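You operate a simulated robot arm through the tools that you are given. There is no shell and no other tool. Be economical: measure what you need, move in short steps, check, and stop when the job is done.

Carry out the task below with a simulated robot arm. There is one attempt and no reset: what you move stays moved.

TASK
Wipe the oil patch off the table and put the lids back on the three open tins.
Fine: use the grey pad and lay it back; each lid on its own tin.
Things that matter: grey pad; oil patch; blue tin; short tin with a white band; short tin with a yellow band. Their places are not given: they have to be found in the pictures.

It is judged by the outcome, as a careful person would: the job done as asked, and still so three seconds after it is handed in. It fails if anything else is knocked over, pushed out of place, dropped, spilled or broken.

THE ROBOT
A 7-joint arm with a two-finger parallel gripper, fixed in place. Base frame: the origin is at the foot of the arm, x ahead of it, y to its left, z up; the work surface is at about z = 0.8. Lengths are in m, angles in rad, forces in N, time in s.
With the tool pointing down near the work surface it reaches from about 0.24 to 0.68 m from the base axis. Its first joint turns from -1.152 to 1.152 rad. Payload 2.4 kg.
Tool frame: the origin (TCP) lies between the finger pads and is the grasp point; the fingertips stand 0.03 m ahead of it; z points along the fingers, y is the line along which they close. The gripper opens to 0.094 m. The fingers are 0.028 m wide and 0.01 m thick; the gripper's body (0.05 by 0.096 m) begins 0.055 m behind the TCP.
Orientation is that of the tool frame in the base frame, as a unit quaternion [x, y, z, w]. With the fingers straight down and closing along the base's y, the tool's x points along the base's -x, its y along +y and its z along -z.

THE INTERFACE
- The arm moves only by the tool arm_command. Its argument "motion" is a list that holds one entry, the list of rows, each a list of 6 numbers: the shift along the base's x, y, z in m, then the turn, a rotation vector about the base's x, y, z in rad. In form: [[[dx, dy, dz, ax, ay, az], ...]]. A call has 1 to 20 rows; each row is the pose to reach, as a shift and turn from the pose commanded when the call began. "gripper" is the gripper command, from -1 (shut) to 1 (fully open), values between in proportion, set as the call begins (left out, the last holds). A row lasts 0.2 s, in which the tool goes at most 0.05 m and 0.15 rad; a call with a longer step from one row to the next is refused whole, and so is a gripper value outside its range. A pose out of reach is approached as far as the arm can. The call stops where the force on the tool passes 70 N (or 10 N more than at its start, if that is more) or the arm is blocked; 0.2 s more then pass. The fingers move at their own pace (about 0.153 m/s each) and stop on an object; they squeeze with about 22 N. The grip force told is the motor's: it shows also when the fingers shut on nothing. Time passes only in rows, and 0.2 s behind the last, so rows that repeat a pose let the fingers close. It gives the time, the measured TCP pose, the force on the tool (base axes), the opening and the grip force at its end, in the units of the frame above (readings bear some noise).
- Cameras (640 x 400 px; columns grow to the right, rows downward): "scene" is fixed at [0.0381, 0.4715, 1.4484]; the picture's right is [-0.77, -0.64, 0.00], its down [-0.33, 0.40, -0.85] and it looks along [0.54, -0.66, -0.52] (base axes); focal length 334 px, centre (320, 200). "wrist" rides on the gripper at [-0.037, 0, -0.058] in the tool frame; the picture's right is [0.00, -1.00, 0.00], its down [0.97, 0.00, -0.24] and it looks along [0.24, 0.00, 0.97] (tool axes); focal length 218 px, centre (320, 200).
- camera(camera): a new picture of that camera. No time passes.
- probe_pixels(camera, pixels): there is no depth. For up to 12 entries [column, row, z] of the newest picture of that camera ("zoom" is the newest enlarged one), the place [x, y] in the base frame at which the ray of that pixel passes the height z, good to about 0.002 m. No time passes.
- zoom(camera, box): a new picture of the part [left, top, right, bottom] of that camera's present view, enlarged. No time passes.
- sign_off(): hands the job in; it is judged then, once.

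Work in short steps. Measure before you move; look again where a grasp or a placing could have gone wrong, and mend it. You have 80 turns and 38 pictures in all, the two below and enlarged ones among them. Open the gripper and draw the arm clear of the work before you hand the job in, unless the task says otherwise; then end with one line.

The tools are called after ">>>" by a JSON object that holds its "api" and its "payload". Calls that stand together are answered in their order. arm_command: Moves the arm, as the interface text tells. Its arguments: {"type":"object","properties":{"motion":{"type":"array"},"gripper":{"type":"number"}},"required":["motion"]} The other tools are called the same way: camera (camera) takes a picture; probe_pixels (camera, pixels) gives the place at which the rays of pixels pass given heights; zoom (camera, box) takes an enlarged picture of a part of a camera's view; sign_off () hands the job in.

At the start:

```text
time_s: 0.0
tool_pos: [0.3182, -0.1013, 1.0759]
tool_rot: [0.0, 1.0, 0.0, 0.0]
wrist_force: [-0.3, -1.4, -0.6]
finger_gap: 0.0941
finger_force: 0.0
```

scene: 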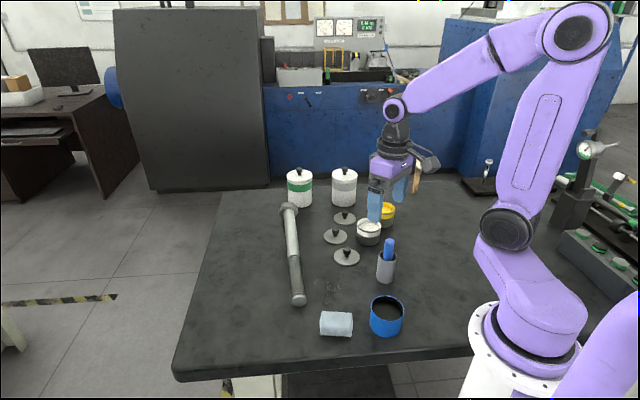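
wrist: 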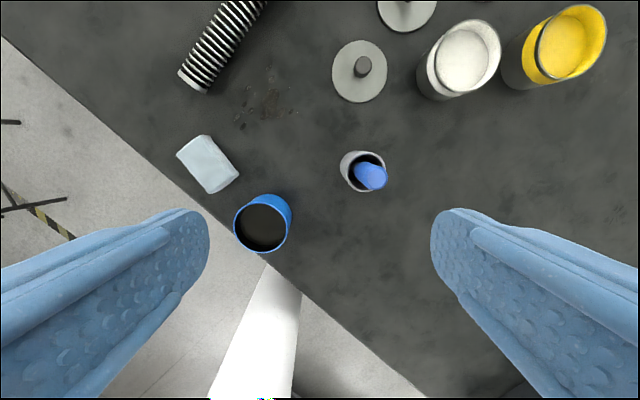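

I see the pad at about (336,323), oil near (325,290), and three lids near (345,218), (335,236), (346,257). I'll enlarge the scene to see the details.

>>> {"api": "zoom", "payload": {"camera": "scene", "box": [260, 150, 440, 262]}}

>>> {"api": "zoom", "payload": {"camera": "scene", "box": [260, 240, 440, 352]}}

>>> {"api": "probe_pixels", "payload": {"camera": "wrist", "pixels": [[208, 163, 0.82], [264, 222, 0.85], [364, 68, 0.81], [265, 105, 0.8], [405, 5, 0.81], [370, 170, 0.85], [460, 55, 0.85], [568, 40, 0.85]]}}

```text
3.56 times, centred on (350, 206) of scene
```

zoom: 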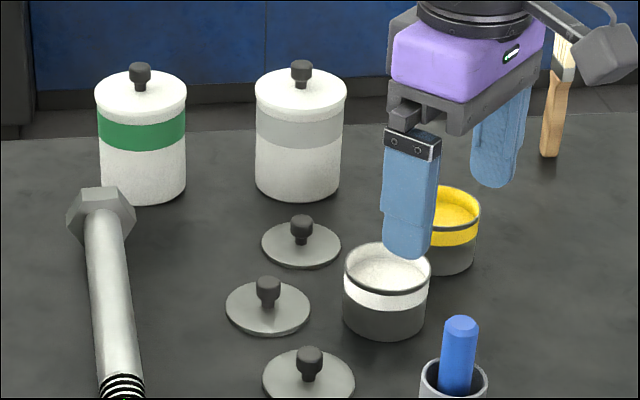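

```text
3.56 times, centred on (350, 296) of scene
```

zoom: 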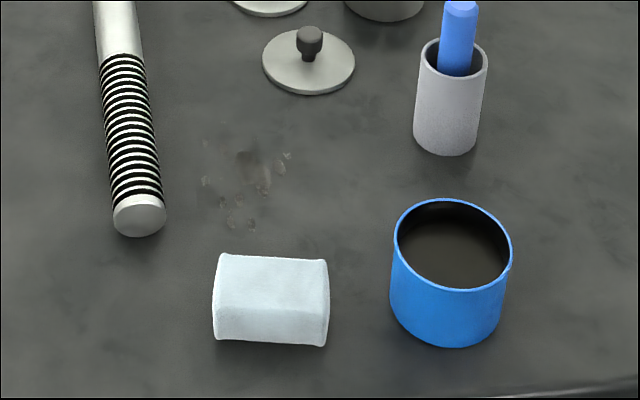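

```text
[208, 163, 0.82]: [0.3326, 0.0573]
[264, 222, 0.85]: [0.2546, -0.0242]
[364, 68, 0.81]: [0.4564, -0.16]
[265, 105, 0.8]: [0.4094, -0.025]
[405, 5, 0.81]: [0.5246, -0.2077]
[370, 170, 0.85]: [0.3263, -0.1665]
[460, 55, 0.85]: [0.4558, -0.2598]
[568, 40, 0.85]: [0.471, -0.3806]
```

Next I move the wrist camera over the lids and short tins, staying high, to measure their diameters.

>>> {"api": "arm_command", "payload": {"motion": [[[0.04, -0.025, 0, 0, 0, 0], [0.08, -0.05, 0, 0, 0, 0], [0.12, -0.075, 0, 0, 0, 0], [0.16, -0.1, 0, 0, 0, 0], [0.16, -0.1, 0, 0, 0, 0]]]}}

>>> {"api": "camera", "payload": {"camera": "wrist"}}

```text
time_s: 1.2
tool_pos: [0.478, -0.2022, 1.0749]
tool_rot: [0.0, 1.0, 0.0, 0.001]
wrist_force: [0.4, -0.1, -0.1]
finger_gap: 0.0941
finger_force: 0.1
```

```text
33 pictures are left
```

wrist: 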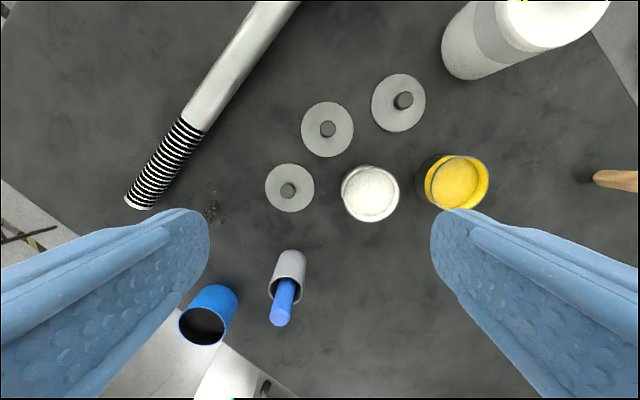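

Three lids are visible at (289,188), (327,129) and (398,102); I enlarge to compare sizes and look for markings.

>>> {"api": "zoom", "payload": {"camera": "wrist", "box": [250, 60, 506, 220]}}

>>> {"api": "zoom", "payload": {"camera": "wrist", "box": [170, 160, 330, 360]}}

```text
2.50 times, centred on (378, 140) of wrist
```

zoom: 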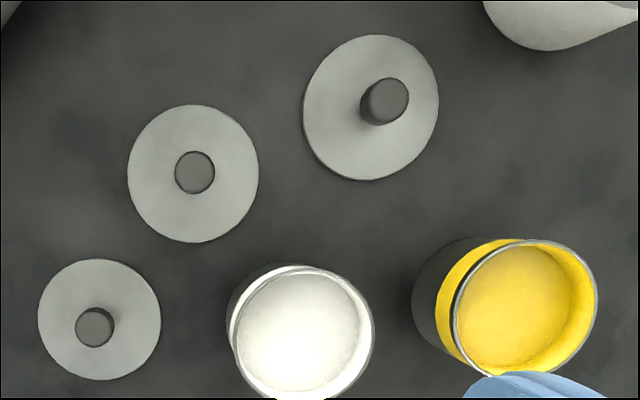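

```text
2.00 times, centred on (250, 260) of wrist
```

zoom: 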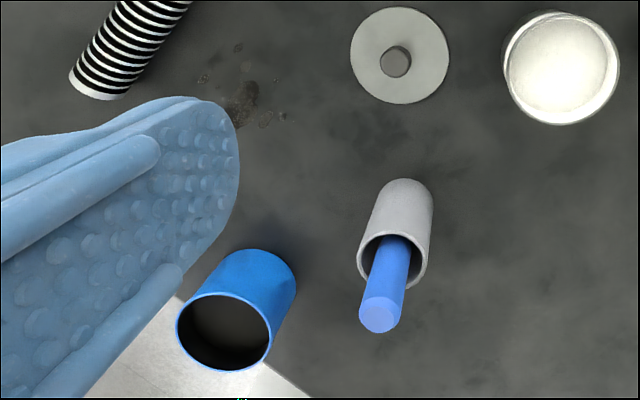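

I measure lid edges, tin rims and knobs in the wrist view.

>>> {"api": "probe_pixels", "payload": {"camera": "wrist", "pixels": [[265.2, 187.5, 0.805], [314.4, 188.5, 0.805], [288.8, 163.2, 0.805], [290, 212, 0.805], [300.8, 130, 0.805], [353.6, 129, 0.805], [326.8, 101.6, 0.805], [327.2, 157.2, 0.805], [370.8, 104, 0.805], [425.6, 101.2, 0.805], [400.8, 73.6, 0.805], [395.2, 132.4, 0.805]]}}

>>> {"api": "probe_pixels", "payload": {"camera": "wrist", "pixels": [[342.5, 195, 0.85], [400, 195, 0.85], [374, 166, 0.85], [370, 221.5, 0.85], [432, 186, 0.85], [489.5, 182, 0.85], [465, 156, 0.85], [178, 326, 0.88], [225.5, 326, 0.88], [203, 306, 0.88], [200, 345.5, 0.88], [291, 265, 0.88]]}}

```text
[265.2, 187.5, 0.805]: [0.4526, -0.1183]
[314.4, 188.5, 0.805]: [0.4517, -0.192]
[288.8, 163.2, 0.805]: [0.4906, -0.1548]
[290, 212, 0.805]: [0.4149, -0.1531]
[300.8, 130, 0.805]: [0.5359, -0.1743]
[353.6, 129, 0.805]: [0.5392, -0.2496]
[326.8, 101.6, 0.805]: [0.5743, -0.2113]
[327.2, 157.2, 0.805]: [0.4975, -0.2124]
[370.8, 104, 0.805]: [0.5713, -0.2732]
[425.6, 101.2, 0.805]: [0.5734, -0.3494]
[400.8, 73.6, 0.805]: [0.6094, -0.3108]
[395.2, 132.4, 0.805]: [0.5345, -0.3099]
```

```text
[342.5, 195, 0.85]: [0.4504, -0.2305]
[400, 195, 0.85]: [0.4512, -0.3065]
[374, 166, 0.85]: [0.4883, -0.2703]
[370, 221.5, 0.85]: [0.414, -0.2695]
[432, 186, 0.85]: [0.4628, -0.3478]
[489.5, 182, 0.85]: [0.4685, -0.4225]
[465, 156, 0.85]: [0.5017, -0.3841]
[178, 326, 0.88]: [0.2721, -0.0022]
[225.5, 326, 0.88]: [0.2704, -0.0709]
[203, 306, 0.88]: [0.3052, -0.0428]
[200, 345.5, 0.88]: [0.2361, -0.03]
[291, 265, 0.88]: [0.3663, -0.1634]
```

The lids are all nearly 75 mm across, so I look more closely for distinguishing features on each.

>>> {"api": "zoom", "payload": {"camera": "scene", "box": [315, 205, 375, 270]}}

>>> {"api": "zoom", "payload": {"camera": "wrist", "box": [260, 70, 430, 216]}}

```text
6.15 times, centred on (345, 238) of scene
```

zoom: 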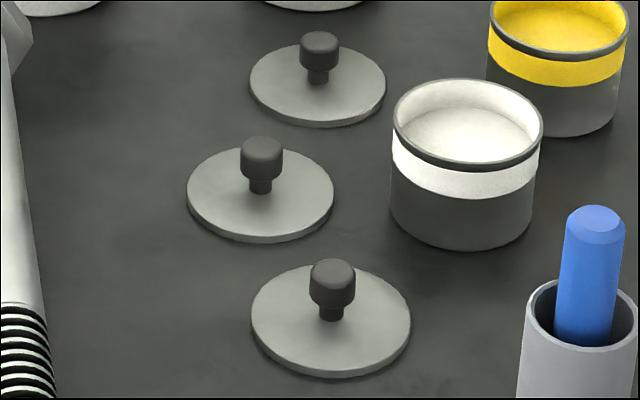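

```text
2.74 times, centred on (345, 143) of wrist
```

zoom: 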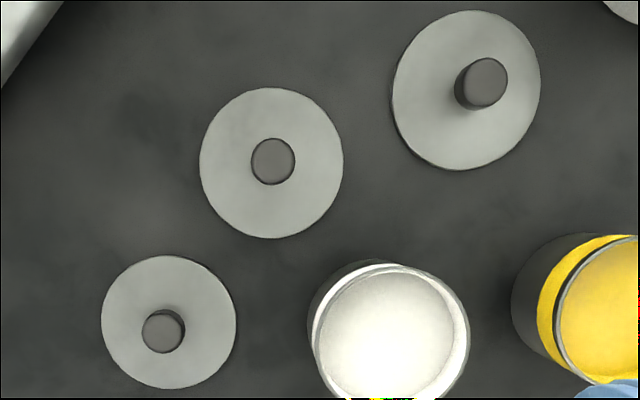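

No tops are marked, so the undersides may be what tells them apart; I'll check those once lifted. First the wiping: I move over the pad and the oil.

>>> {"api": "arm_command", "payload": {"motion": [[[-0.03, 0.045, 0, 0, 0, 0], [-0.05, 0.09, -0.01, 0, 0, 0], [-0.07, 0.135, -0.02, 0, 0, 0], [-0.08, 0.18, -0.03, 0, 0, 0], [-0.085, 0.215, -0.06, 0, 0, 0], [-0.085, 0.215, -0.06, 0, 0, 0]]]}}

>>> {"api": "camera", "payload": {"camera": "wrist"}}

```text
refused: row 1 steps farther than a row can; nothing moved
```

```text
28 pictures are left
```

wrist: 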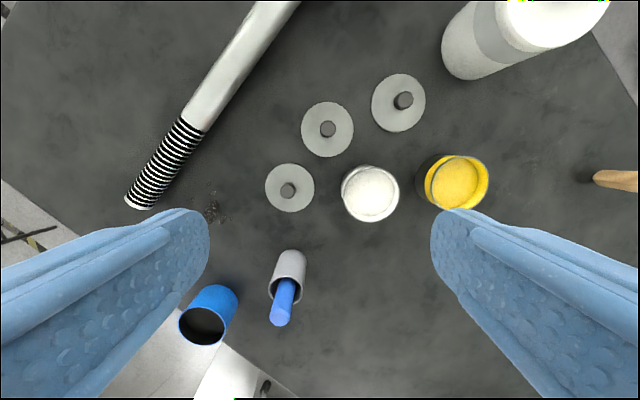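

The step was too long; I use shorter rows.

>>> {"api": "arm_command", "payload": {"motion": [[[-0.015, 0.04, 0, 0, 0, 0], [-0.03, 0.08, -0.01, 0, 0, 0], [-0.045, 0.12, -0.02, 0, 0, 0], [-0.06, 0.16, -0.03, 0, 0, 0], [-0.075, 0.195, -0.045, 0, 0, 0], [-0.085, 0.215, -0.06, 0, 0, 0], [-0.085, 0.215, -0.06, 0, 0, 0]]]}}

>>> {"api": "camera", "payload": {"camera": "wrist"}}

```text
time_s: 2.8
tool_pos: [0.3922, 0.0125, 1.0149]
tool_rot: [0.001, 1.0, 0.0, -0.001]
wrist_force: [0.1, 0.0, -0.2]
finger_gap: 0.0941
finger_force: 0.1
```

```text
27 pictures are left
```

wrist: 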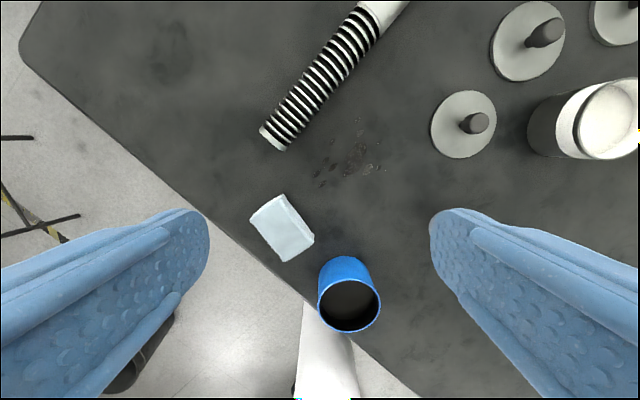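

I enlarge the pad and oil area.

>>> {"api": "zoom", "payload": {"camera": "wrist", "box": [240, 120, 400, 270]}}

```text
2.67 times, centred on (320, 195) of wrist
```

zoom: 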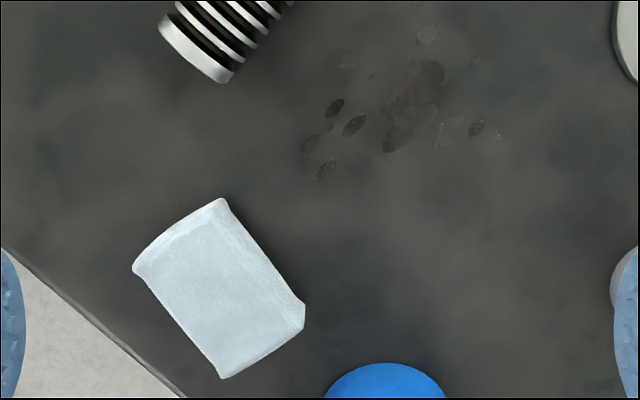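

>>> {"api": "probe_pixels", "payload": {"camera": "zoom", "pixels": [[134, 270, 0.82], [205, 212, 0.82], [300, 328, 0.82], [222, 378, 0.82], [222, 198, 0.8], [305, 303, 0.8], [300, 145, 0.8], [324, 180, 0.8], [430, 28, 0.8], [500, 132, 0.8], [345, 58, 0.8], [390, 152, 0.8]]}}

>>> {"api": "probe_pixels", "payload": {"camera": "scene", "pixels": [[321.5, 312, 0.82], [351.5, 313, 0.82], [352, 330, 0.82], [320, 329, 0.82], [320, 335, 0.8], [351, 337, 0.8], [314, 302, 0.8], [341.5, 283.5, 0.8], [317, 291, 0.8], [325, 305, 0.8]]}}

```text
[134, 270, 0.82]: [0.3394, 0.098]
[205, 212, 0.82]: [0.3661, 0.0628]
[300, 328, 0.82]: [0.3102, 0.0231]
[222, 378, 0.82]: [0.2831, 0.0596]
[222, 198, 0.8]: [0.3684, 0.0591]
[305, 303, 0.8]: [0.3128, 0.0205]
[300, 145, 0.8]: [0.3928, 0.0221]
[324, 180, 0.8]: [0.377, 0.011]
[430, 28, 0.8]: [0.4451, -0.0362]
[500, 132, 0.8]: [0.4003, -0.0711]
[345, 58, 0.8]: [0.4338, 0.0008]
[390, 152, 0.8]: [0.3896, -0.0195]
```

```text
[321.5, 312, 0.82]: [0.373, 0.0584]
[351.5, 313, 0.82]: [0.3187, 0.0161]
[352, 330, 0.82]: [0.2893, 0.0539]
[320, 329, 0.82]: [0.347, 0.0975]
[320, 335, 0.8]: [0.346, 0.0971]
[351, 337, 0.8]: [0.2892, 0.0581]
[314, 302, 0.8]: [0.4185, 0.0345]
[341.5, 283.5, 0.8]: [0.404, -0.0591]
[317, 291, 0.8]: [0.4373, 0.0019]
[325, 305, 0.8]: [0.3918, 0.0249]
```

The pad is about 44 × 68 mm at (0.327, 0.061), its long axis along (0.83, 0.56). The oil spans x 0.377–0.447, y −0.071–0.022. I check the bolt end so the strokes clear it.

>>> {"api": "probe_pixels", "payload": {"camera": "zoom", "pixels": [[158, 25, 0.815], [222, 82, 0.815], [236, 75, 0.815], [230, 80, 0.8], [330, 398, 0.85], [470, 120, 0.8], [410, 90, 0.8]]}}

>>> {"api": "arm_command", "payload": {"motion": [[[-0.02, 0.012, -0.02, 0, 0, 0.14], [-0.04, 0.024, -0.05, 0, 0, 0.28], [-0.055, 0.036, -0.08, 0, 0, 0.42], [-0.0652, 0.0485, -0.1, 0, 0, 0.56], [-0.0652, 0.0485, -0.12, 0, 0, 0.648], [-0.0652, 0.0485, -0.12, 0, 0, 0.648]]]}}

>>> {"api": "camera", "payload": {"camera": "wrist"}}

```text
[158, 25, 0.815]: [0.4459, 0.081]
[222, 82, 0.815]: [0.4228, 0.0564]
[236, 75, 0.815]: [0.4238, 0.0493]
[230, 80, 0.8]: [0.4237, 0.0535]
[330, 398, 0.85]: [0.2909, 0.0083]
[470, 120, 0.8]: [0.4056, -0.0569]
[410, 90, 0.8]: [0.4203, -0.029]
```

```text
time_s: 4.2
tool_pos: [0.3286, 0.062, 0.8938]
tool_rot: [-0.319, 0.948, 0.0, 0.0]
wrist_force: [0.5, -0.2, -0.4]
finger_gap: 0.0941
finger_force: 0.1
```

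```text
25 pictures are left
```

wrist: 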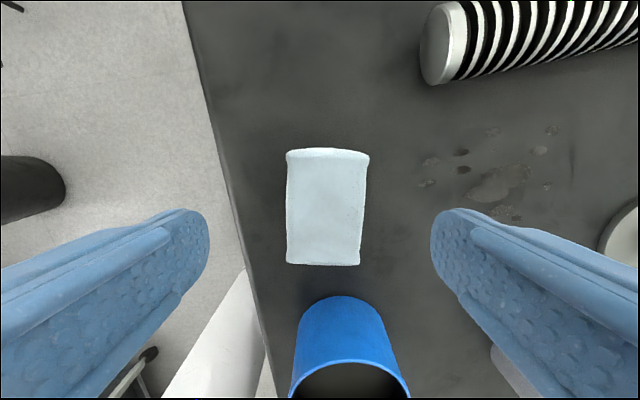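

>>> {"api": "probe_pixels", "payload": {"camera": "wrist", "pixels": [[288, 155, 0.822], [368, 157, 0.822], [288, 262, 0.822], [360, 264, 0.822]]}}

```text
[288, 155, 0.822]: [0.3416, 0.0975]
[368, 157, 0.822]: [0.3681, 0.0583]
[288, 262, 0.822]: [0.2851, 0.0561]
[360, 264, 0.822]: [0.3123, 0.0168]
```

Pad centre is (0.327, 0.057), 47 mm wide. I lower straight around it, then shut the gripper in the next call.

>>> {"api": "arm_command", "payload": {"motion": [[[-0.001, -0.004, -0.025, 0, 0, 0], [-0.001, -0.004, -0.045, 0, 0, 0], [-0.001, -0.004, -0.059, 0, 0, 0], [-0.001, -0.004, -0.059, 0, 0, 0]]]}}

>>> {"api": "arm_command", "payload": {"gripper": -1, "motion": [[[0, 0, 0, 0, 0, 0], [0, 0, 0, 0, 0, 0], [0, 0, 0, 0, 0, 0]]]}}

```text
time_s: 5.2
tool_pos: [0.3277, 0.0577, 0.8356]
tool_rot: [-0.318, 0.948, 0.0, 0.0]
wrist_force: [-0.3, 0.5, -0.3]
finger_gap: 0.0941
finger_force: 0.0
```

```text
time_s: 6.0
tool_pos: [0.3267, 0.0569, 0.8346]
tool_rot: [-0.318, 0.948, -0.001, 0.0]
wrist_force: [0.4, 0.2, 0.8]
finger_gap: 0.0496
finger_force: 22.3
```

The pad is held (gap 49.6 mm). I lift slightly, move to the near edge of the oil, lower with slight pressure.

>>> {"api": "arm_command", "payload": {"motion": [[[0, 0, 0.02, 0, 0, 0], [0.0339, -0.0349, 0.02, 0, 0, 0], [0.0339, -0.0349, 0.006, 0, 0, 0], [0.0339, -0.0349, -0.001, 0, 0, 0], [0.0339, -0.0349, -0.002, 0, 0, 0]]]}}

```text
time_s: 7.2
tool_pos: [0.3637, 0.0241, 0.8349]
tool_rot: [-0.319, 0.948, 0.0, 0.003]
wrist_force: [3.4, 1.5, 35.0]
finger_gap: 0.0491
finger_force: 22.0
```

35 N of contact; I ease it 1 mm and make two overlapping strokes out and back.

>>> {"api": "arm_command", "payload": {"motion": [[[0.0, 0.0, 0.001, 0, 0, 0], [0.0224, -0.0295, 0.001, 0, 0, 0], [0.0447, -0.059, 0.001, 0, 0, 0], [0.0665, -0.0877, 0.001, 0, 0, 0], [0.0665, -0.0877, 0.001, 0, 0, 0], [0.088, -0.073, 0.001, 0, 0, 0], [0.0638, -0.0411, 0.001, 0, 0, 0], [0.0408, -0.0108, 0.001, 0, 0, 0], [0.0348, -0.0029, 0.001, 0, 0, 0], [0.0348, -0.0029, 0.001, 0, 0, 0], [0.0408, -0.0108, 0.001, 0, 0, 0], [0.0638, -0.0411, 0.001, 0, 0, 0], [0.076, -0.0806, 0.001, 0, 0, 0], [0.0555, -0.051, 0.001, 0, 0, 0], [0.03, -0.02, 0.001, 0, 0, 0], [0.0, 0.0, 0.001, 0, 0, 0], [0.0, 0.0, 0.001, 0, 0, 0]]]}}

>>> {"api": "zoom", "payload": {"camera": "scene", "box": [260, 240, 440, 352]}}

```text
time_s: 10.8
tool_pos: [0.3614, 0.0235, 0.8372]
tool_rot: [-0.318, 0.948, 0.001, -0.001]
wrist_force: [-0.2, 0.8, -0.6]
finger_gap: 0.0492
finger_force: 21.6
```

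```text
3.56 times, centred on (350, 296) of scene
```

zoom: 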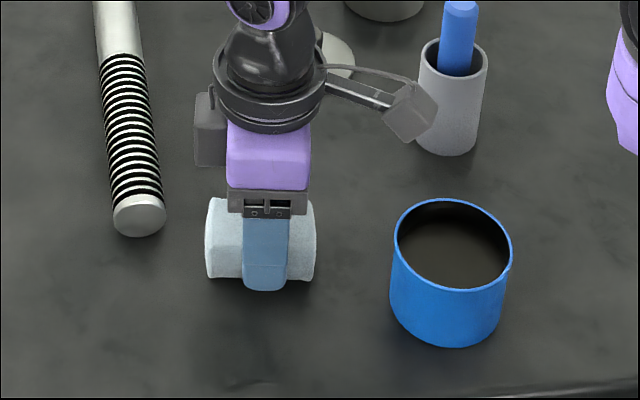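

The pad has lost pressure at the end (0 N, z 0.837). I check the oil with the wrist camera.

>>> {"api": "camera", "payload": {"camera": "wrist"}}

```text
23 pictures are left
```

wrist: 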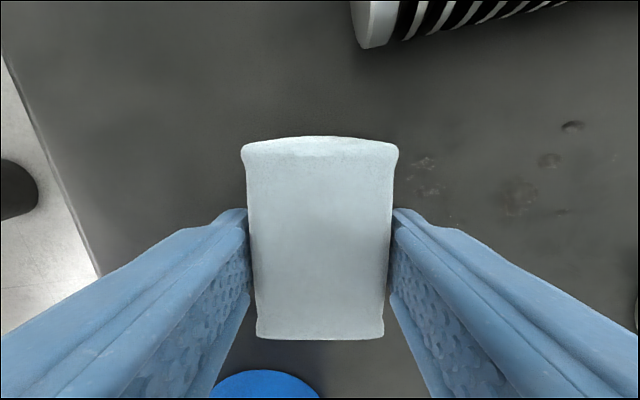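

The oil is fainter, but traces remain at (425,165), (573,127), (550,160), (520,195). I locate them and wipe again with light pressure.

>>> {"api": "probe_pixels", "payload": {"camera": "wrist", "pixels": [[425, 163, 0.8], [432, 192, 0.8], [573, 127, 0.8], [550, 160, 0.8], [520, 195, 0.8], [562, 212, 0.8], [615, 160, 0.8]]}}

>>> {"api": "arm_command", "payload": {"motion": [[[0.0, 0.0, -0.001, 0, 0, 0], [0.0, 0.0, -0.0015, 0, 0, 0]]]}}

```text
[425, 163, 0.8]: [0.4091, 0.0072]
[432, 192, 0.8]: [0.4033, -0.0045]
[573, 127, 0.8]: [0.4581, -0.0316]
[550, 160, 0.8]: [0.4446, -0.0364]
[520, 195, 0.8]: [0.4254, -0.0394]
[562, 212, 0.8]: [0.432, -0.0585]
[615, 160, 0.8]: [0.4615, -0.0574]
```

```text
time_s: 11.4
tool_pos: [0.361, 0.023, 0.8359]
tool_rot: [-0.318, 0.948, 0.001, 0.001]
wrist_force: [-0.9, -0.2, 9.7]
finger_gap: 0.0491
finger_force: 21.6
```

>>> {"api": "arm_command", "payload": {"motion": [[[0.0, 0.0, -0.001, 0, 0, 0], [0.0211, -0.0279, -0.001, 0, 0, 0], [0.0423, -0.0558, -0.001, 0, 0, 0], [0.0652, -0.0861, -0.001, 0, 0, 0]]]}}

```text
time_s: 12.4
tool_pos: [0.4185, -0.052, 0.8336]
tool_rot: [-0.32, 0.948, 0.0, 0.0]
wrist_force: [-0.2, -5.3, 16.1]
finger_gap: 0.0491
finger_force: 21.6
stopped in row 4: the force on the tool passed its limit (the readings are from after the stop); the commanded pose is now the measured one
```

The force spiked in the stroke, now 16 N with nothing near the fingers but the table. I continue with slower rows, covering the far edge of the traces.

>>> {"api": "arm_command", "payload": {"motion": [[[0.0123, 0.0049, 0, 0, 0, 0], [0.0246, 0.0098, 0, 0, 0, 0], [0.0397, -0.0101, 0, 0, 0, 0], [0.0261, 0.0078, 0, 0, 0, 0], [0.0126, 0.0257, 0, 0, 0, 0], [-0.0012, 0.0405, 0, 0, 0, 0], [-0.0149, 0.0554, 0, 0, 0, 0], [-0.035, 0.0719, 0, 0, 0, 0], [-0.0149, 0.0554, 0, 0, 0, 0], [-0.0012, 0.0405, 0, 0, 0, 0], [0.0126, 0.0257, 0, 0, 0, 0], [0.0261, 0.0078, 0, 0, 0, 0], [0.0397, -0.0101, 0, 0, 0, 0], [0.0125, -0.0106, 0, 0, 0, 0], [-0.0018, -0.0082, 0, 0, 0, 0], [-0.014, 0.0077, 0, 0, 0, 0], [-0.0259, 0.0237, 0, 0, 0, 0], [-0.0395, 0.0415, 0, 0, 0, 0], [-0.0531, 0.0595, 0, 0, 0, 0]]]}}

```text
time_s: 16.4
tool_pos: [0.3672, 0.0077, 0.8337]
tool_rot: [-0.32, 0.947, 0.0, -0.001]
wrist_force: [7.5, -8.5, 26.6]
finger_gap: 0.0493
finger_force: 22.1
```

Contact held (27 N). I lift and hover over the pad's home spot, then look at the oil area.

>>> {"api": "arm_command", "payload": {"motion": [[[0, 0, 0.025, 0, 0, 0], [-0.02, 0.0246, 0.025, 0, 0, 0], [-0.0405, 0.0492, 0.025, 0, 0, 0], [-0.0405, 0.0492, 0.025, 0, 0, 0]]]}}

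>>> {"api": "zoom", "payload": {"camera": "wrist", "box": [390, 80, 630, 240]}}

```text
time_s: 17.4
tool_pos: [0.3256, 0.0583, 0.8579]
tool_rot: [-0.319, 0.948, 0.0, -0.002]
wrist_force: [-0.3, -0.4, -0.7]
finger_gap: 0.0494
finger_force: 22.0
```

```text
2.50 times, centred on (510, 160) of wrist
```

zoom: 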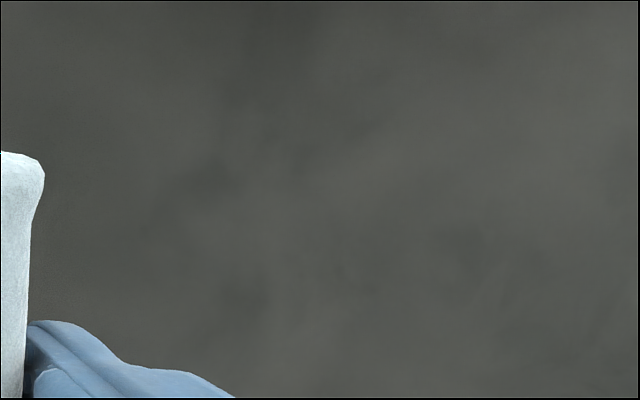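

The oil area is clean. I lower the pad onto its place.

>>> {"api": "arm_command", "payload": {"motion": [[[0.0, 0, -0.012, 0, 0, 0], [0.001, -0.001, -0.019, 0, 0, 0], [0.001, -0.001, -0.0222, 0, 0, 0], [0.001, -0.001, -0.0222, 0, 0, 0]]]}}

>>> {"api": "arm_command", "payload": {"gripper": 1, "motion": [[[0, 0, 0, 0, 0, 0], [0, 0, 0, 0, 0, 0], [0, 0, 0, 0, 0, 0], [0, 0, 0.03, 0, 0, 0], [0, 0, 0.07, 0, 0, 0], [0.01, 0, 0.11, 0, 0, -0.14], [0.03, -0.02, 0.14, 0, 0, -0.28], [0.05, -0.05, 0.15, 0, 0, -0.42], [0.07, -0.08, 0.16, 0, 0, -0.56], [0.08, -0.11, 0.16, 0, 0, -0.648], [0.08, -0.11, 0.16, 0, 0, -0.648]]]}}

>>> {"api": "camera", "payload": {"camera": "wrist"}}

```text
time_s: 18.4
tool_pos: [0.327, 0.056, 0.8354]
tool_rot: [-0.322, 0.947, 0.001, -0.002]
wrist_force: [0.5, -0.7, -0.1]
finger_gap: 0.0493
finger_force: 22.1
```

```text
time_s: 20.8
tool_pos: [0.4054, -0.0539, 0.9971]
tool_rot: [-0.001, 1.0, 0.001, -0.002]
wrist_force: [1.1, 0.1, -0.1]
finger_gap: 0.0942
finger_force: 0.1
```

```text
21 pictures are left
```

wrist: 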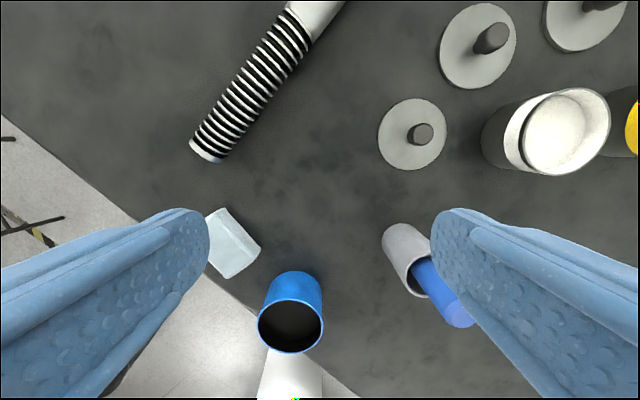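

The table is clean and the pad is back in place. Now lid A: I measure its knob's height by cross-checking the two cameras.

>>> {"api": "probe_pixels", "payload": {"camera": "scene", "pixels": [[347, 249.5, 0.82], [347, 249.5, 0.83], [347, 249.5, 0.84], [335.7, 229.5, 0.83], [344.8, 212.5, 0.83]]}}

>>> {"api": "probe_pixels", "payload": {"camera": "wrist", "pixels": [[422, 133, 0.82], [422, 133, 0.83], [422, 133, 0.84], [379, 134, 0.804], [447, 136, 0.804], [413, 99, 0.804], [413, 170, 0.804], [411, 134, 0.83], [433, 134, 0.83]]}}

```text
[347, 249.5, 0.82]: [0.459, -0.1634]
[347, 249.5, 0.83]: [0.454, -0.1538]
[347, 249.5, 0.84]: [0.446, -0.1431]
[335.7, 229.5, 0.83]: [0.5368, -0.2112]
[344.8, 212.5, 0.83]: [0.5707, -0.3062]
```

```text
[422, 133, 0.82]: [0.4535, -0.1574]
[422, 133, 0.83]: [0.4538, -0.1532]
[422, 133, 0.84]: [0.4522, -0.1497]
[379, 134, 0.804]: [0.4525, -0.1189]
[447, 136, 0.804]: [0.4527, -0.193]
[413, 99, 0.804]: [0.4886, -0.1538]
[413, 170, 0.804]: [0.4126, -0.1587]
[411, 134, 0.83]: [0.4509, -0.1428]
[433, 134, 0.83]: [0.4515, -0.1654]
```

Knob top is z≈0.83, 21 mm wide, at (0.453, −0.154). I cross-check the tin rims' heights the same way before moving.

>>> {"api": "probe_pixels", "payload": {"camera": "scene", "pixels": [[368.9, 225.3, 0.84], [368.9, 225.3, 0.85], [368.9, 225.3, 0.86], [383.9, 208.7, 0.84], [383.9, 208.7, 0.85], [383.9, 208.7, 0.86], [387.1, 308.4, 0.84], [387.1, 308.4, 0.85], [387.1, 308.4, 0.86], [387.1, 308.4, 0.87]]}}

>>> {"api": "probe_pixels", "payload": {"camera": "wrist", "pixels": [[522, 133, 0.85], [611, 130, 0.85], [570, 88, 0.85], [563, 175, 0.85], [566, 131, 0.84], [566, 131, 0.85], [566, 131, 0.86], [258, 325, 0.85], [323, 325, 0.85], [290.5, 326, 0.85], [290.5, 326, 0.86], [290.5, 326, 0.87]]}}

```text
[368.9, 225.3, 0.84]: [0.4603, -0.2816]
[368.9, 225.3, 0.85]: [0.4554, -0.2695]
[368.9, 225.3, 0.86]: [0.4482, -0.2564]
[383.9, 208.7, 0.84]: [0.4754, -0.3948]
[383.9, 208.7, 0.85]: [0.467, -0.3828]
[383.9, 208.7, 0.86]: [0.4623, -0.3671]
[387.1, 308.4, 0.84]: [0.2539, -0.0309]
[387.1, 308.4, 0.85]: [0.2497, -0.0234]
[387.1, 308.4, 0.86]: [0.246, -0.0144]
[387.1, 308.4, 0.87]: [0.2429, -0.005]
```

```text
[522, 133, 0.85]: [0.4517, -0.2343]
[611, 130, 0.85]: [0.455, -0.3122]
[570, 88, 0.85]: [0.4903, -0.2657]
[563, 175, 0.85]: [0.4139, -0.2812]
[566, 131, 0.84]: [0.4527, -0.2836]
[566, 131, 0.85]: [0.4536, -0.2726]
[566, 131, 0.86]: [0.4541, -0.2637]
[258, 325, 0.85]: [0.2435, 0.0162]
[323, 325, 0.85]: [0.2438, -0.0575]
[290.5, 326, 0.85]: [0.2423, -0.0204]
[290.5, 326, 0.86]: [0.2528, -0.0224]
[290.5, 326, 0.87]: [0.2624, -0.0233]
```

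White rim: z≈0.85 at (0.4545, −0.270); yellow: z≈0.85 at (0.466, −0.384); blue: z≈0.855 at (0.249, −0.021). I go over lid A with the gripper half open and descend.

>>> {"api": "arm_command", "payload": {"gripper": 0.0, "motion": [[[0.016, -0.033, 0, 0, 0, 0], [0.032, -0.067, -0.015, 0, 0, 0], [0.0476, -0.1, -0.03, 0, 0, 0], [0.0476, -0.1, -0.07, 0, 0, 0], [0.0476, -0.1, -0.11, 0, 0, 0], [0.0476, -0.1, -0.14, 0, 0, 0], [0.0476, -0.1, -0.157, 0, 0, 0], [0.0476, -0.1, -0.157, 0, 0, 0]]]}}

>>> {"api": "camera", "payload": {"camera": "wrist"}}

```text
time_s: 22.6
tool_pos: [0.4531, -0.1515, 0.8409]
tool_rot: [-0.001, 1.0, 0.001, -0.001]
wrist_force: [-0.1, -0.4, 0.7]
finger_gap: 0.0471
finger_force: 0.0
```

```text
20 pictures are left
```

wrist: 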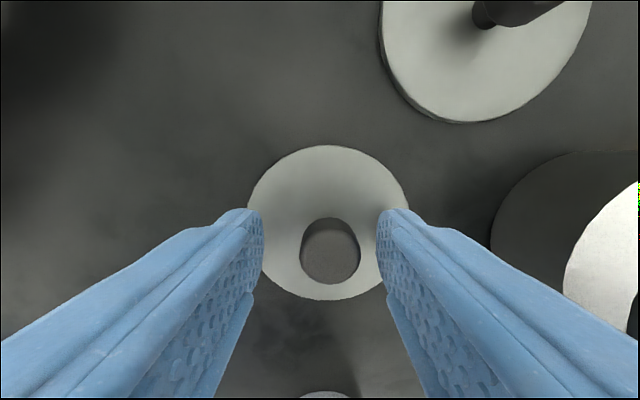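

>>> {"api": "probe_pixels", "payload": {"camera": "wrist", "pixels": [[330, 253, 0.83], [300, 253, 0.83], [360, 253, 0.83], [247, 200, 0.804], [409, 200, 0.804], [326, 145, 0.804], [328, 300, 0.804]]}}

```text
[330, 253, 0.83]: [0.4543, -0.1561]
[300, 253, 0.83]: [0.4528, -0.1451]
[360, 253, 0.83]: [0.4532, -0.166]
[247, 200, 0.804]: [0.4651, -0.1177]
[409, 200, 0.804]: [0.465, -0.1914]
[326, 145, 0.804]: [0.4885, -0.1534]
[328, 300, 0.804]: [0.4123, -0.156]
```

Knob centre is (0.4535, −0.1555); I shift 4 mm in y and close.

>>> {"api": "arm_command", "payload": {"motion": [[[0.0, -0.004, 0, 0, 0, 0], [0.0, -0.004, 0, 0, 0, 0]]]}}

>>> {"api": "arm_command", "payload": {"gripper": -1, "motion": [[[0, 0, 0, 0, 0, 0], [0, 0, 0, 0, 0, 0], [0, 0, 0.02, 0, 0, 0], [-0.02, 0.01, 0.06, 0, 0, 0], [-0.04, 0.02, 0.1, 0, 0, 0], [-0.05, 0.03, 0.14, 0, 0, 0], [-0.05, 0.03, 0.18, 0, 0, 0], [-0.05, 0.03, 0.18, 0, 0, 0]]]}}

```text
time_s: 23.2
tool_pos: [0.4534, -0.1567, 0.8416]
tool_rot: [-0.002, 1.0, 0.001, -0.001]
wrist_force: [0.7, 0.0, 0.2]
finger_gap: 0.0471
finger_force: 0.0
```

```text
time_s: 25.0
tool_pos: [0.4009, -0.1267, 1.0213]
tool_rot: [-0.001, 1.0, 0.001, -0.002]
wrist_force: [0.2, -0.4, -0.5]
finger_gap: 0.0199
finger_force: 22.5
```

Lid A is held (gap 20 mm). I tilt the hand about base x so that the underside faces the scene camera.

>>> {"api": "arm_command", "payload": {"motion": [[[0, 0, 0.01, 0.14, 0, 0], [0, 0, 0.02, 0.28, 0, 0], [0, 0, 0.03, 0.42, 0, 0], [0, 0, 0.04, 0.56, 0, 0], [0, 0, 0.05, 0.7, 0, 0], [0, 0, 0.05, 0.84, 0, 0], [0, 0, 0.05, 0.98, 0, 0], [0, 0, 0.05, 1.1, 0, 0], [0, 0, 0.05, 1.1, 0, 0]]]}}

>>> {"api": "camera", "payload": {"camera": "scene"}}

```text
time_s: 27.0
tool_pos: [0.4031, -0.128, 1.0712]
tool_rot: [-0.003, 0.851, 0.525, 0.001]
wrist_force: [-0.4, 0.1, -0.6]
finger_gap: 0.0198
finger_force: 22.0
```

```text
19 pictures are left
```

scene: 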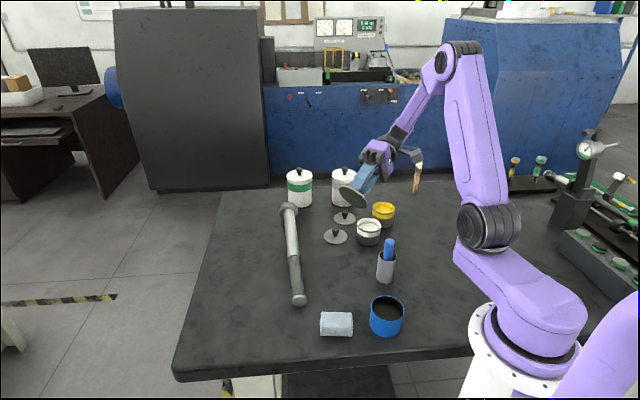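

>>> {"api": "zoom", "payload": {"camera": "scene", "box": [325, 170, 389, 210]}}

```text
10.00 times, centred on (357, 190) of scene
```

zoom: 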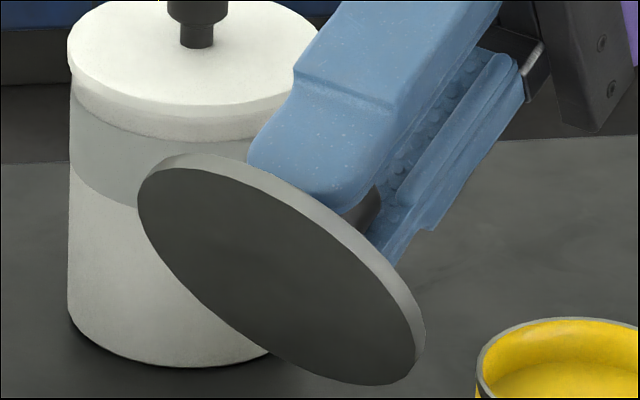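

The underside of A is plain dark, and the contents of the blue tin are dark too; A is also the smallest (74 mm), as is the blue rim. I zoom on the blue rim to fix its centre before placing A there.

>>> {"api": "zoom", "payload": {"camera": "scene", "box": [354, 290, 418, 340]}}

>>> {"api": "arm_command", "payload": {"motion": [[[0, 0, 0, -0.14, 0, 0], [0, 0, 0, -0.28, 0, 0], [0, 0, 0, -0.42, 0, 0], [-0.02, 0, 0, -0.56, 0, 0], [-0.04, 0, -0.01, -0.7, 0, 0], [-0.06, 0, -0.02, -0.84, 0, 0], [-0.08, 0, -0.03, -0.98, 0, 0], [-0.1, -0.02, -0.04, -1.1, 0, 0], [-0.11, -0.04, -0.05, -1.1, 0, 0], [-0.11, -0.05, -0.05, -1.1, 0, 0], [-0.11, -0.05, -0.05, -1.1, 0, 0]]]}}

>>> {"api": "camera", "payload": {"camera": "wrist"}}

```text
8.00 times, centred on (386, 315) of scene
```

zoom: 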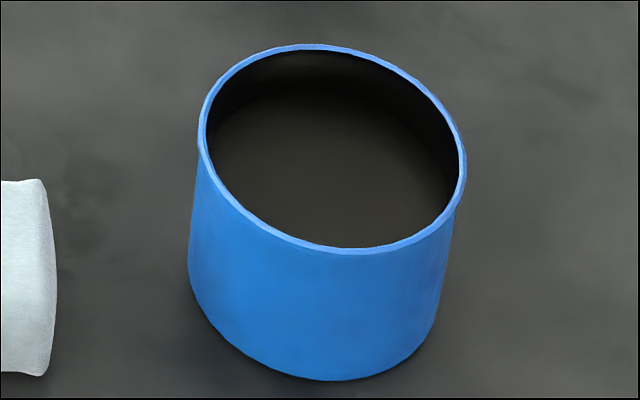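

```text
time_s: 29.4
tool_pos: [0.2938, -0.1761, 1.0203]
tool_rot: [-0.002, 1.0, 0.001, -0.001]
wrist_force: [0.0, -0.2, 0.1]
finger_gap: 0.0195
finger_force: 22.1
```

```text
16 pictures are left
```

wrist: 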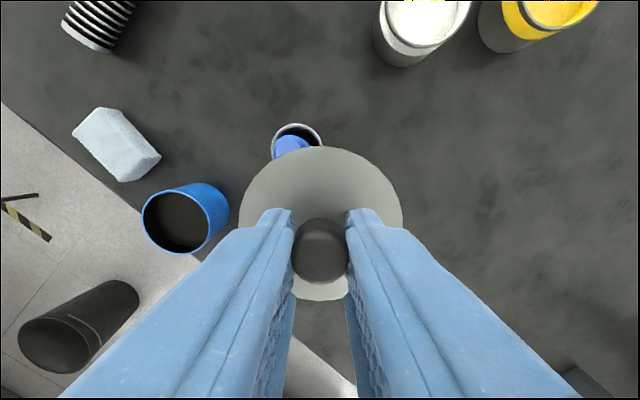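

>>> {"api": "probe_pixels", "payload": {"camera": "wrist", "pixels": [[175, 220.5, 0.85], [175, 220.5, 0.855], [175, 220.5, 0.86], [142, 220, 0.855], [208, 220, 0.855]]}}

>>> {"api": "probe_pixels", "payload": {"camera": "scene", "pixels": [[387.5, 308.6, 0.85], [387.5, 308.6, 0.855], [387.5, 308.6, 0.86], [370.9, 305, 0.855], [404.2, 312.5, 0.855], [384.3, 295.5, 0.855], [391, 321.5, 0.855]]}}

```text
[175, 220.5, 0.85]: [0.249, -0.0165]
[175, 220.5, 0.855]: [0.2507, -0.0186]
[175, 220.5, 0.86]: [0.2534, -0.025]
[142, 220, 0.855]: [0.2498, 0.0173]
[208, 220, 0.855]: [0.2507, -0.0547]
```

```text
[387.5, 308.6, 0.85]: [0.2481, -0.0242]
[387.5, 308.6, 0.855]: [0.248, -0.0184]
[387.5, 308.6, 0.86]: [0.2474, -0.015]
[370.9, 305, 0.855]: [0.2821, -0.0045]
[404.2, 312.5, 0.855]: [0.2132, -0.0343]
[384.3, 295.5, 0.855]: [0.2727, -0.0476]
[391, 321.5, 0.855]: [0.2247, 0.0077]
```

Blue rim centre ≈ (0.249, −0.0195), z≈0.854. I move the lid over it at safe height and down to just above.

>>> {"api": "arm_command", "payload": {"motion": [[[-0.011, 0.039, 0, 0, 0, 0], [-0.022, 0.078, 0, 0, 0, 0], [-0.034, 0.118, 0, 0, 0, 0], [-0.0448, 0.1566, 0, 0, 0, 0], [-0.0448, 0.1566, -0.04, 0, 0, 0], [-0.0448, 0.1566, -0.08, 0, 0, 0], [-0.0448, 0.1566, -0.11, 0, 0, 0], [-0.0448, 0.1566, -0.11, 0, 0, 0]]]}}

>>> {"api": "zoom", "payload": {"camera": "scene", "box": [346, 280, 426, 340]}}

```text
time_s: 31.2
tool_pos: [0.2499, -0.0232, 0.9109]
tool_rot: [-0.002, 1.0, 0.0, -0.001]
wrist_force: [0.4, 0.5, -0.2]
finger_gap: 0.0197
finger_force: 21.8
out of reach, approached as far as the arm can: row 1
```

```text
6.67 times, centred on (386, 310) of scene
```

zoom: 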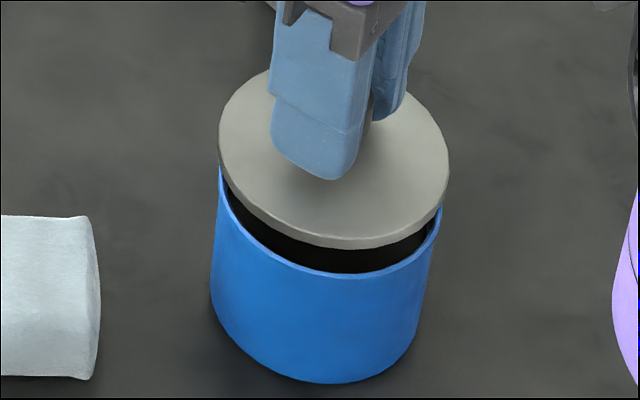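

The lid is hovering 1.5 cm above, about 3.5 mm too far −y. I correct and lower slowly until contact.

>>> {"api": "arm_command", "payload": {"motion": [[[-0.001, 0.0035, 0, 0, 0, 0], [-0.001, 0.0035, -0.005, 0, 0, 0], [-0.001, 0.0035, -0.01, 0, 0, 0], [-0.001, 0.0035, -0.013, 0, 0, 0], [-0.001, 0.0035, -0.015, 0, 0, 0]]]}}

```text
time_s: 32.4
tool_pos: [0.2477, -0.0182, 0.8946]
tool_rot: [-0.002, 1.0, 0.001, 0.0]
wrist_force: [-4.4, -2.8, 29.0]
finger_gap: 0.0196
finger_force: 21.7
```

Contact at z=0.8946 with 29 N. I ease up 1 mm and look before releasing.

>>> {"api": "arm_command", "payload": {"motion": [[[0.0005, -0.0005, 0.0015, 0, 0, 0], [0.0005, -0.0005, 0.0015, 0, 0, 0]]]}}

>>> {"api": "zoom", "payload": {"camera": "scene", "box": [346, 280, 426, 340]}}

```text
time_s: 33.0
tool_pos: [0.248, -0.0161, 0.8971]
tool_rot: [-0.002, 1.0, 0.001, -0.002]
wrist_force: [0.5, -0.3, -0.8]
finger_gap: 0.0193
finger_force: 22.1
```

```text
6.67 times, centred on (386, 310) of scene
```

zoom: 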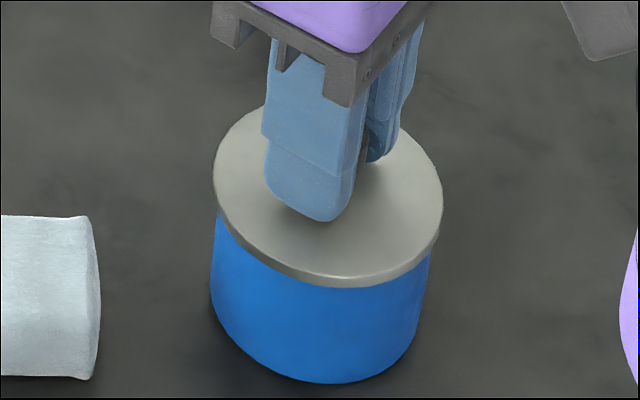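

The lid sits about 1–2 mm too far +y. I nudge −y 2 mm, settle it and open.

>>> {"api": "arm_command", "payload": {"motion": [[[0, -0.0025, 0, 0, 0, 0], [0, -0.0025, 0, 0, 0, 0], [0, -0.0025, -0.002, 0, 0, 0]]]}}

>>> {"api": "arm_command", "payload": {"gripper": -0.1, "motion": [[[0, 0, 0, 0, 0, 0], [0, 0, 0, 0, 0, 0], [0, 0, 0.015, 0, 0, 0], [0, 0, 0.04, 0, 0, 0], [0, 0, 0.08, 0, 0, 0], [0.04, -0.02, 0.1, 0, 0, 0], [0.08, -0.04, 0.13, 0, 0, 0], [0.08, -0.04, 0.13, 0, 0, 0]]]}}

>>> {"api": "zoom", "payload": {"camera": "scene", "box": [346, 280, 426, 340]}}

```text
time_s: 33.8
tool_pos: [0.2481, -0.0206, 0.8941]
tool_rot: [-0.001, 1.0, 0.0, 0.001]
wrist_force: [-4.4, -4.0, 30.2]
finger_gap: 0.0196
finger_force: 22.3
```

```text
refused: row 7 steps farther than a row can; nothing moved
```

```text
6.67 times, centred on (386, 310) of scene
```

zoom: 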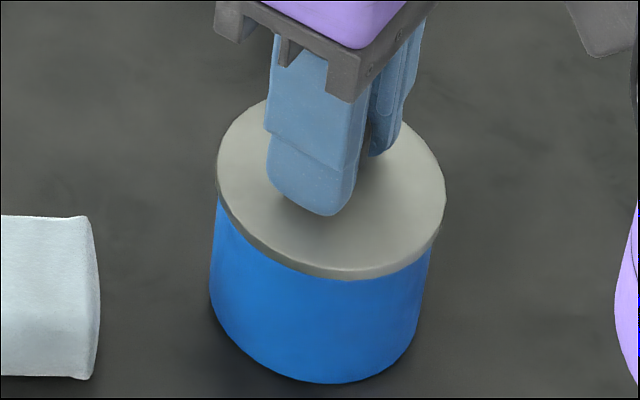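

Well centred now. I ease off, open and rise, then travel over lid B.

>>> {"api": "arm_command", "payload": {"gripper": -0.1, "motion": [[[0, 0, 0.001, 0, 0, 0], [0, 0, 0.001, 0, 0, 0], [0, 0, 0.001, 0, 0, 0], [0, 0, 0.015, 0, 0, 0], [0, 0, 0.04, 0, 0, 0], [0, 0, 0.08, 0, 0, 0], [0.03, -0.02, 0.1, 0, 0, 0], [0.06, -0.04, 0.12, 0, 0, 0], [0.095, -0.065, 0.12, 0, 0, 0], [0.13, -0.09, 0.12, 0, 0, 0], [0.165, -0.115, 0.12, 0, 0, 0], [0.2, -0.14, 0.11, 0, 0, 0], [0.23, -0.16, 0.1, 0, 0, 0], [0.23, -0.16, 0.1, 0, 0, 0]]]}}

>>> {"api": "camera", "payload": {"camera": "wrist"}}

```text
time_s: 36.8
tool_pos: [0.4769, -0.1817, 0.9922]
tool_rot: [-0.002, 1.0, 0.001, -0.002]
wrist_force: [0.8, 0.5, -0.5]
finger_gap: 0.0426
finger_force: 0.0
```

```text
12 pictures are left
```

wrist: 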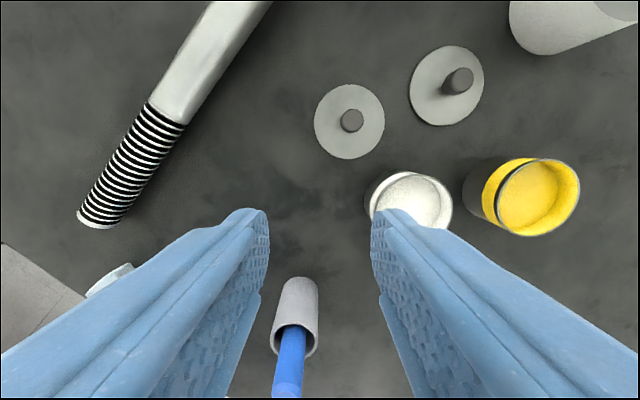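

>>> {"api": "probe_pixels", "payload": {"camera": "wrist", "pixels": [[314, 122, 0.804], [385, 121, 0.804], [350, 84, 0.804], [350, 159.5, 0.804], [351.5, 119, 0.83], [460, 79, 0.83], [409, 88, 0.804], [485, 82, 0.804], [451, 44.5, 0.804], [443, 126.5, 0.804], [496, 199, 0.85], [580, 195, 0.85]]}}

>>> {"api": "probe_pixels", "payload": {"camera": "wrist", "pixels": [[540, 157, 0.85], [537, 237, 0.85], [370, 202, 0.85], [453, 205, 0.85], [413, 170, 0.85]]}}

```text
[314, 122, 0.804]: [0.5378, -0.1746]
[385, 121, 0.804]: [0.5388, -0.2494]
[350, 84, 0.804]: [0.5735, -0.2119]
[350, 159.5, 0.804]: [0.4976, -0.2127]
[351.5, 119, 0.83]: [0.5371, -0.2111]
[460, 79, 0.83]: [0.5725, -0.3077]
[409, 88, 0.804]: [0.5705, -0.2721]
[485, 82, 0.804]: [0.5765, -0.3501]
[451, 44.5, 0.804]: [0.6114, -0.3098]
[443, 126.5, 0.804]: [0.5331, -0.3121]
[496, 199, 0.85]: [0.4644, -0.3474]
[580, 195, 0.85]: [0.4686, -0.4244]
```

```text
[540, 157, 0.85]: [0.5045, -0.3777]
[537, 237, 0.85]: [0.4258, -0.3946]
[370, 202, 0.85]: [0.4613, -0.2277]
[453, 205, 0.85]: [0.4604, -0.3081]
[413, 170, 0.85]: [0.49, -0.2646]
```

Lid B knob at (0.537, −0.2115), B ≈75.5 mm, C ≈78 mm. I descend onto B's knob.

>>> {"api": "arm_command", "payload": {"motion": [[[0.03, -0.015, -0.02, 0, 0, 0], [0.06, -0.0298, -0.04, 0, 0, 0], [0.06, -0.0298, -0.08, 0, 0, 0], [0.06, -0.0298, -0.115, 0, 0, 0], [0.06, -0.0298, -0.138, 0, 0, 0], [0.06, -0.0298, -0.151, 0, 0, 0], [0.06, -0.0298, -0.151, 0, 0, 0]]]}}

>>> {"api": "camera", "payload": {"camera": "wrist"}}

```text
time_s: 38.4
tool_pos: [0.5376, -0.2107, 0.8422]
tool_rot: [-0.002, 1.0, 0.001, 0.0]
wrist_force: [-0.2, -0.1, 0.1]
finger_gap: 0.0423
finger_force: 0.1
```

```text
11 pictures are left
```

wrist: 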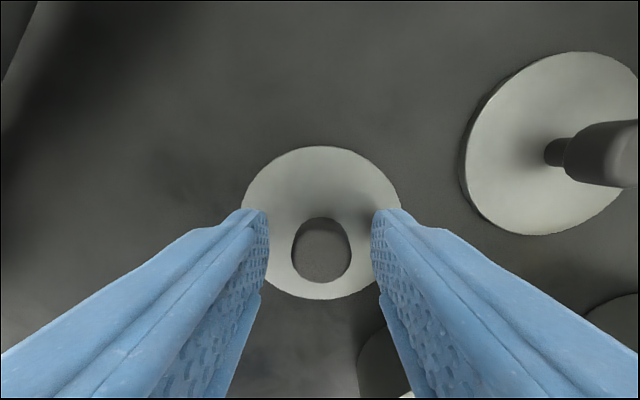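

Centred on B's knob. I grip, lift, and tilt it to see its underside.

>>> {"api": "arm_command", "payload": {"gripper": -1, "motion": [[[0, 0, 0, 0, 0, 0], [0, 0, 0, 0, 0, 0], [0, 0, 0.02, 0, 0, 0], [-0.02, 0.01, 0.06, 0, 0, 0], [-0.05, 0.025, 0.09, 0, 0, 0], [-0.08, 0.05, 0.12, 0, 0, 0], [-0.1, 0.07, 0.16, 0, 0, 0], [-0.12, 0.08, 0.2, 0.14, 0, 0], [-0.135, 0.08, 0.23, 0.28, 0, 0], [-0.135, 0.08, 0.23, 0.42, 0, 0], [-0.135, 0.08, 0.23, 0.56, 0, 0], [-0.135, 0.08, 0.23, 0.7, 0, 0], [-0.135, 0.08, 0.23, 0.84, 0, 0], [-0.135, 0.08, 0.23, 0.98, 0, 0], [-0.135, 0.08, 0.23, 1.1, 0, 0], [-0.135, 0.08, 0.23, 1.1, 0, 0]]]}}

>>> {"api": "zoom", "payload": {"camera": "scene", "box": [316, 150, 412, 210]}}

```text
time_s: 41.8
tool_pos: [0.4031, -0.1293, 1.0743]
tool_rot: [-0.002, 0.852, 0.524, 0.0]
wrist_force: [0.0, -0.3, -0.2]
finger_gap: 0.0198
finger_force: 21.4
```

```text
6.67 times, centred on (364, 180) of scene
```

zoom: 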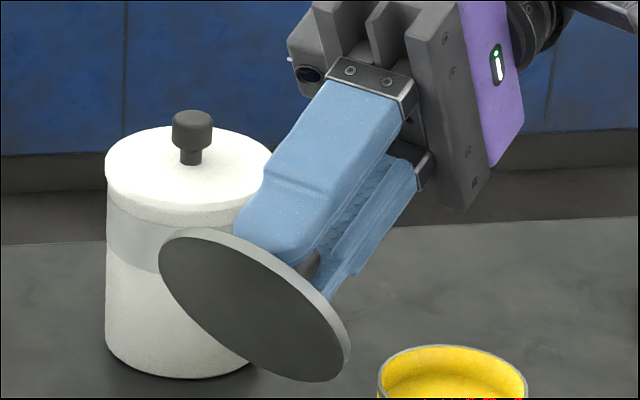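

B's underside is the same, and scaled by depth all three lids come out at the same 75.5 mm, equal to the rims, so the lids are alike. I place B on the white-band tin at (0.453, −0.270): upright first, then above it.

>>> {"api": "arm_command", "payload": {"motion": [[[0, 0, 0, -0.14, 0, 0], [0, 0, 0, -0.28, 0, 0], [0, 0, 0, -0.42, 0, 0], [0, 0, 0, -0.56, 0, 0], [0, 0, 0, -0.7, 0, 0], [0, 0, 0, -0.84, 0, 0], [0.01, -0.03, -0.02, -0.98, 0, 0], [0.02, -0.06, -0.04, -1.1, 0, 0], [0.035, -0.1, -0.06, -1.1, 0, 0], [0.05, -0.141, -0.08, -1.1, 0, 0], [0.05, -0.141, -0.12, -1.1, 0, 0], [0.05, -0.141, -0.162, -1.1, 0, 0], [0.05, -0.141, -0.162, -1.1, 0, 0]]]}}

>>> {"api": "zoom", "payload": {"camera": "scene", "box": [328, 195, 408, 255]}}

```text
time_s: 44.6
tool_pos: [0.4533, -0.272, 0.9118]
tool_rot: [-0.002, 1.0, 0.001, -0.001]
wrist_force: [0.3, 0.5, 0.1]
finger_gap: 0.0196
finger_force: 22.0
```

```text
6.67 times, centred on (368, 225) of scene
```

zoom: 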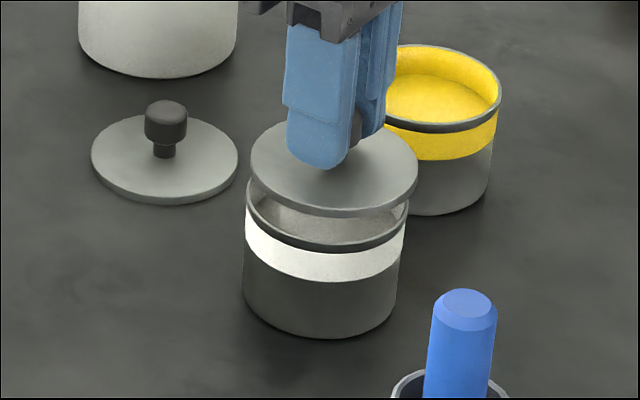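

The lid is within ~1.5 mm of centre (column 334 against rim centre 328, part of it perspective). I correct and lower.

>>> {"api": "arm_command", "payload": {"motion": [[[0.001, 0.0015, 0, 0, 0, 0], [0.001, 0.0015, -0.006, 0, 0, 0], [0.001, 0.0015, -0.011, 0, 0, 0], [0.001, 0.0015, -0.015, 0, 0, 0], [0.001, 0.0015, -0.018, 0, 0, 0]]]}}

```text
time_s: 45.8
tool_pos: [0.4542, -0.2691, 0.8937]
tool_rot: [-0.002, 1.0, 0.001, 0.0]
wrist_force: [-4.8, 8.1, 31.2]
finger_gap: 0.0199
finger_force: 21.7
```

Contact at z=0.894 (31 N). I ease 1 mm and look.

>>> {"api": "arm_command", "payload": {"motion": [[[0, -0.0, 0.001, 0, 0, 0], [0, 0, 0.001, 0, 0, 0]]]}}

>>> {"api": "zoom", "payload": {"camera": "scene", "box": [328, 195, 408, 255]}}

```text
time_s: 46.4
tool_pos: [0.4539, -0.2693, 0.8942]
tool_rot: [-0.002, 1.0, 0.001, -0.001]
wrist_force: [3.0, 7.0, 12.3]
finger_gap: 0.0198
finger_force: 21.8
```

```text
6.67 times, centred on (368, 225) of scene
```

zoom: 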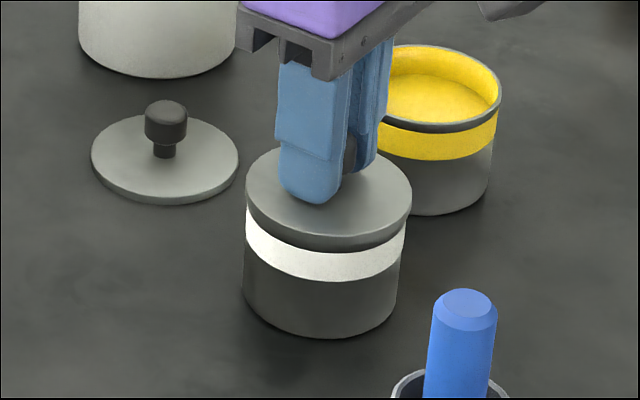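

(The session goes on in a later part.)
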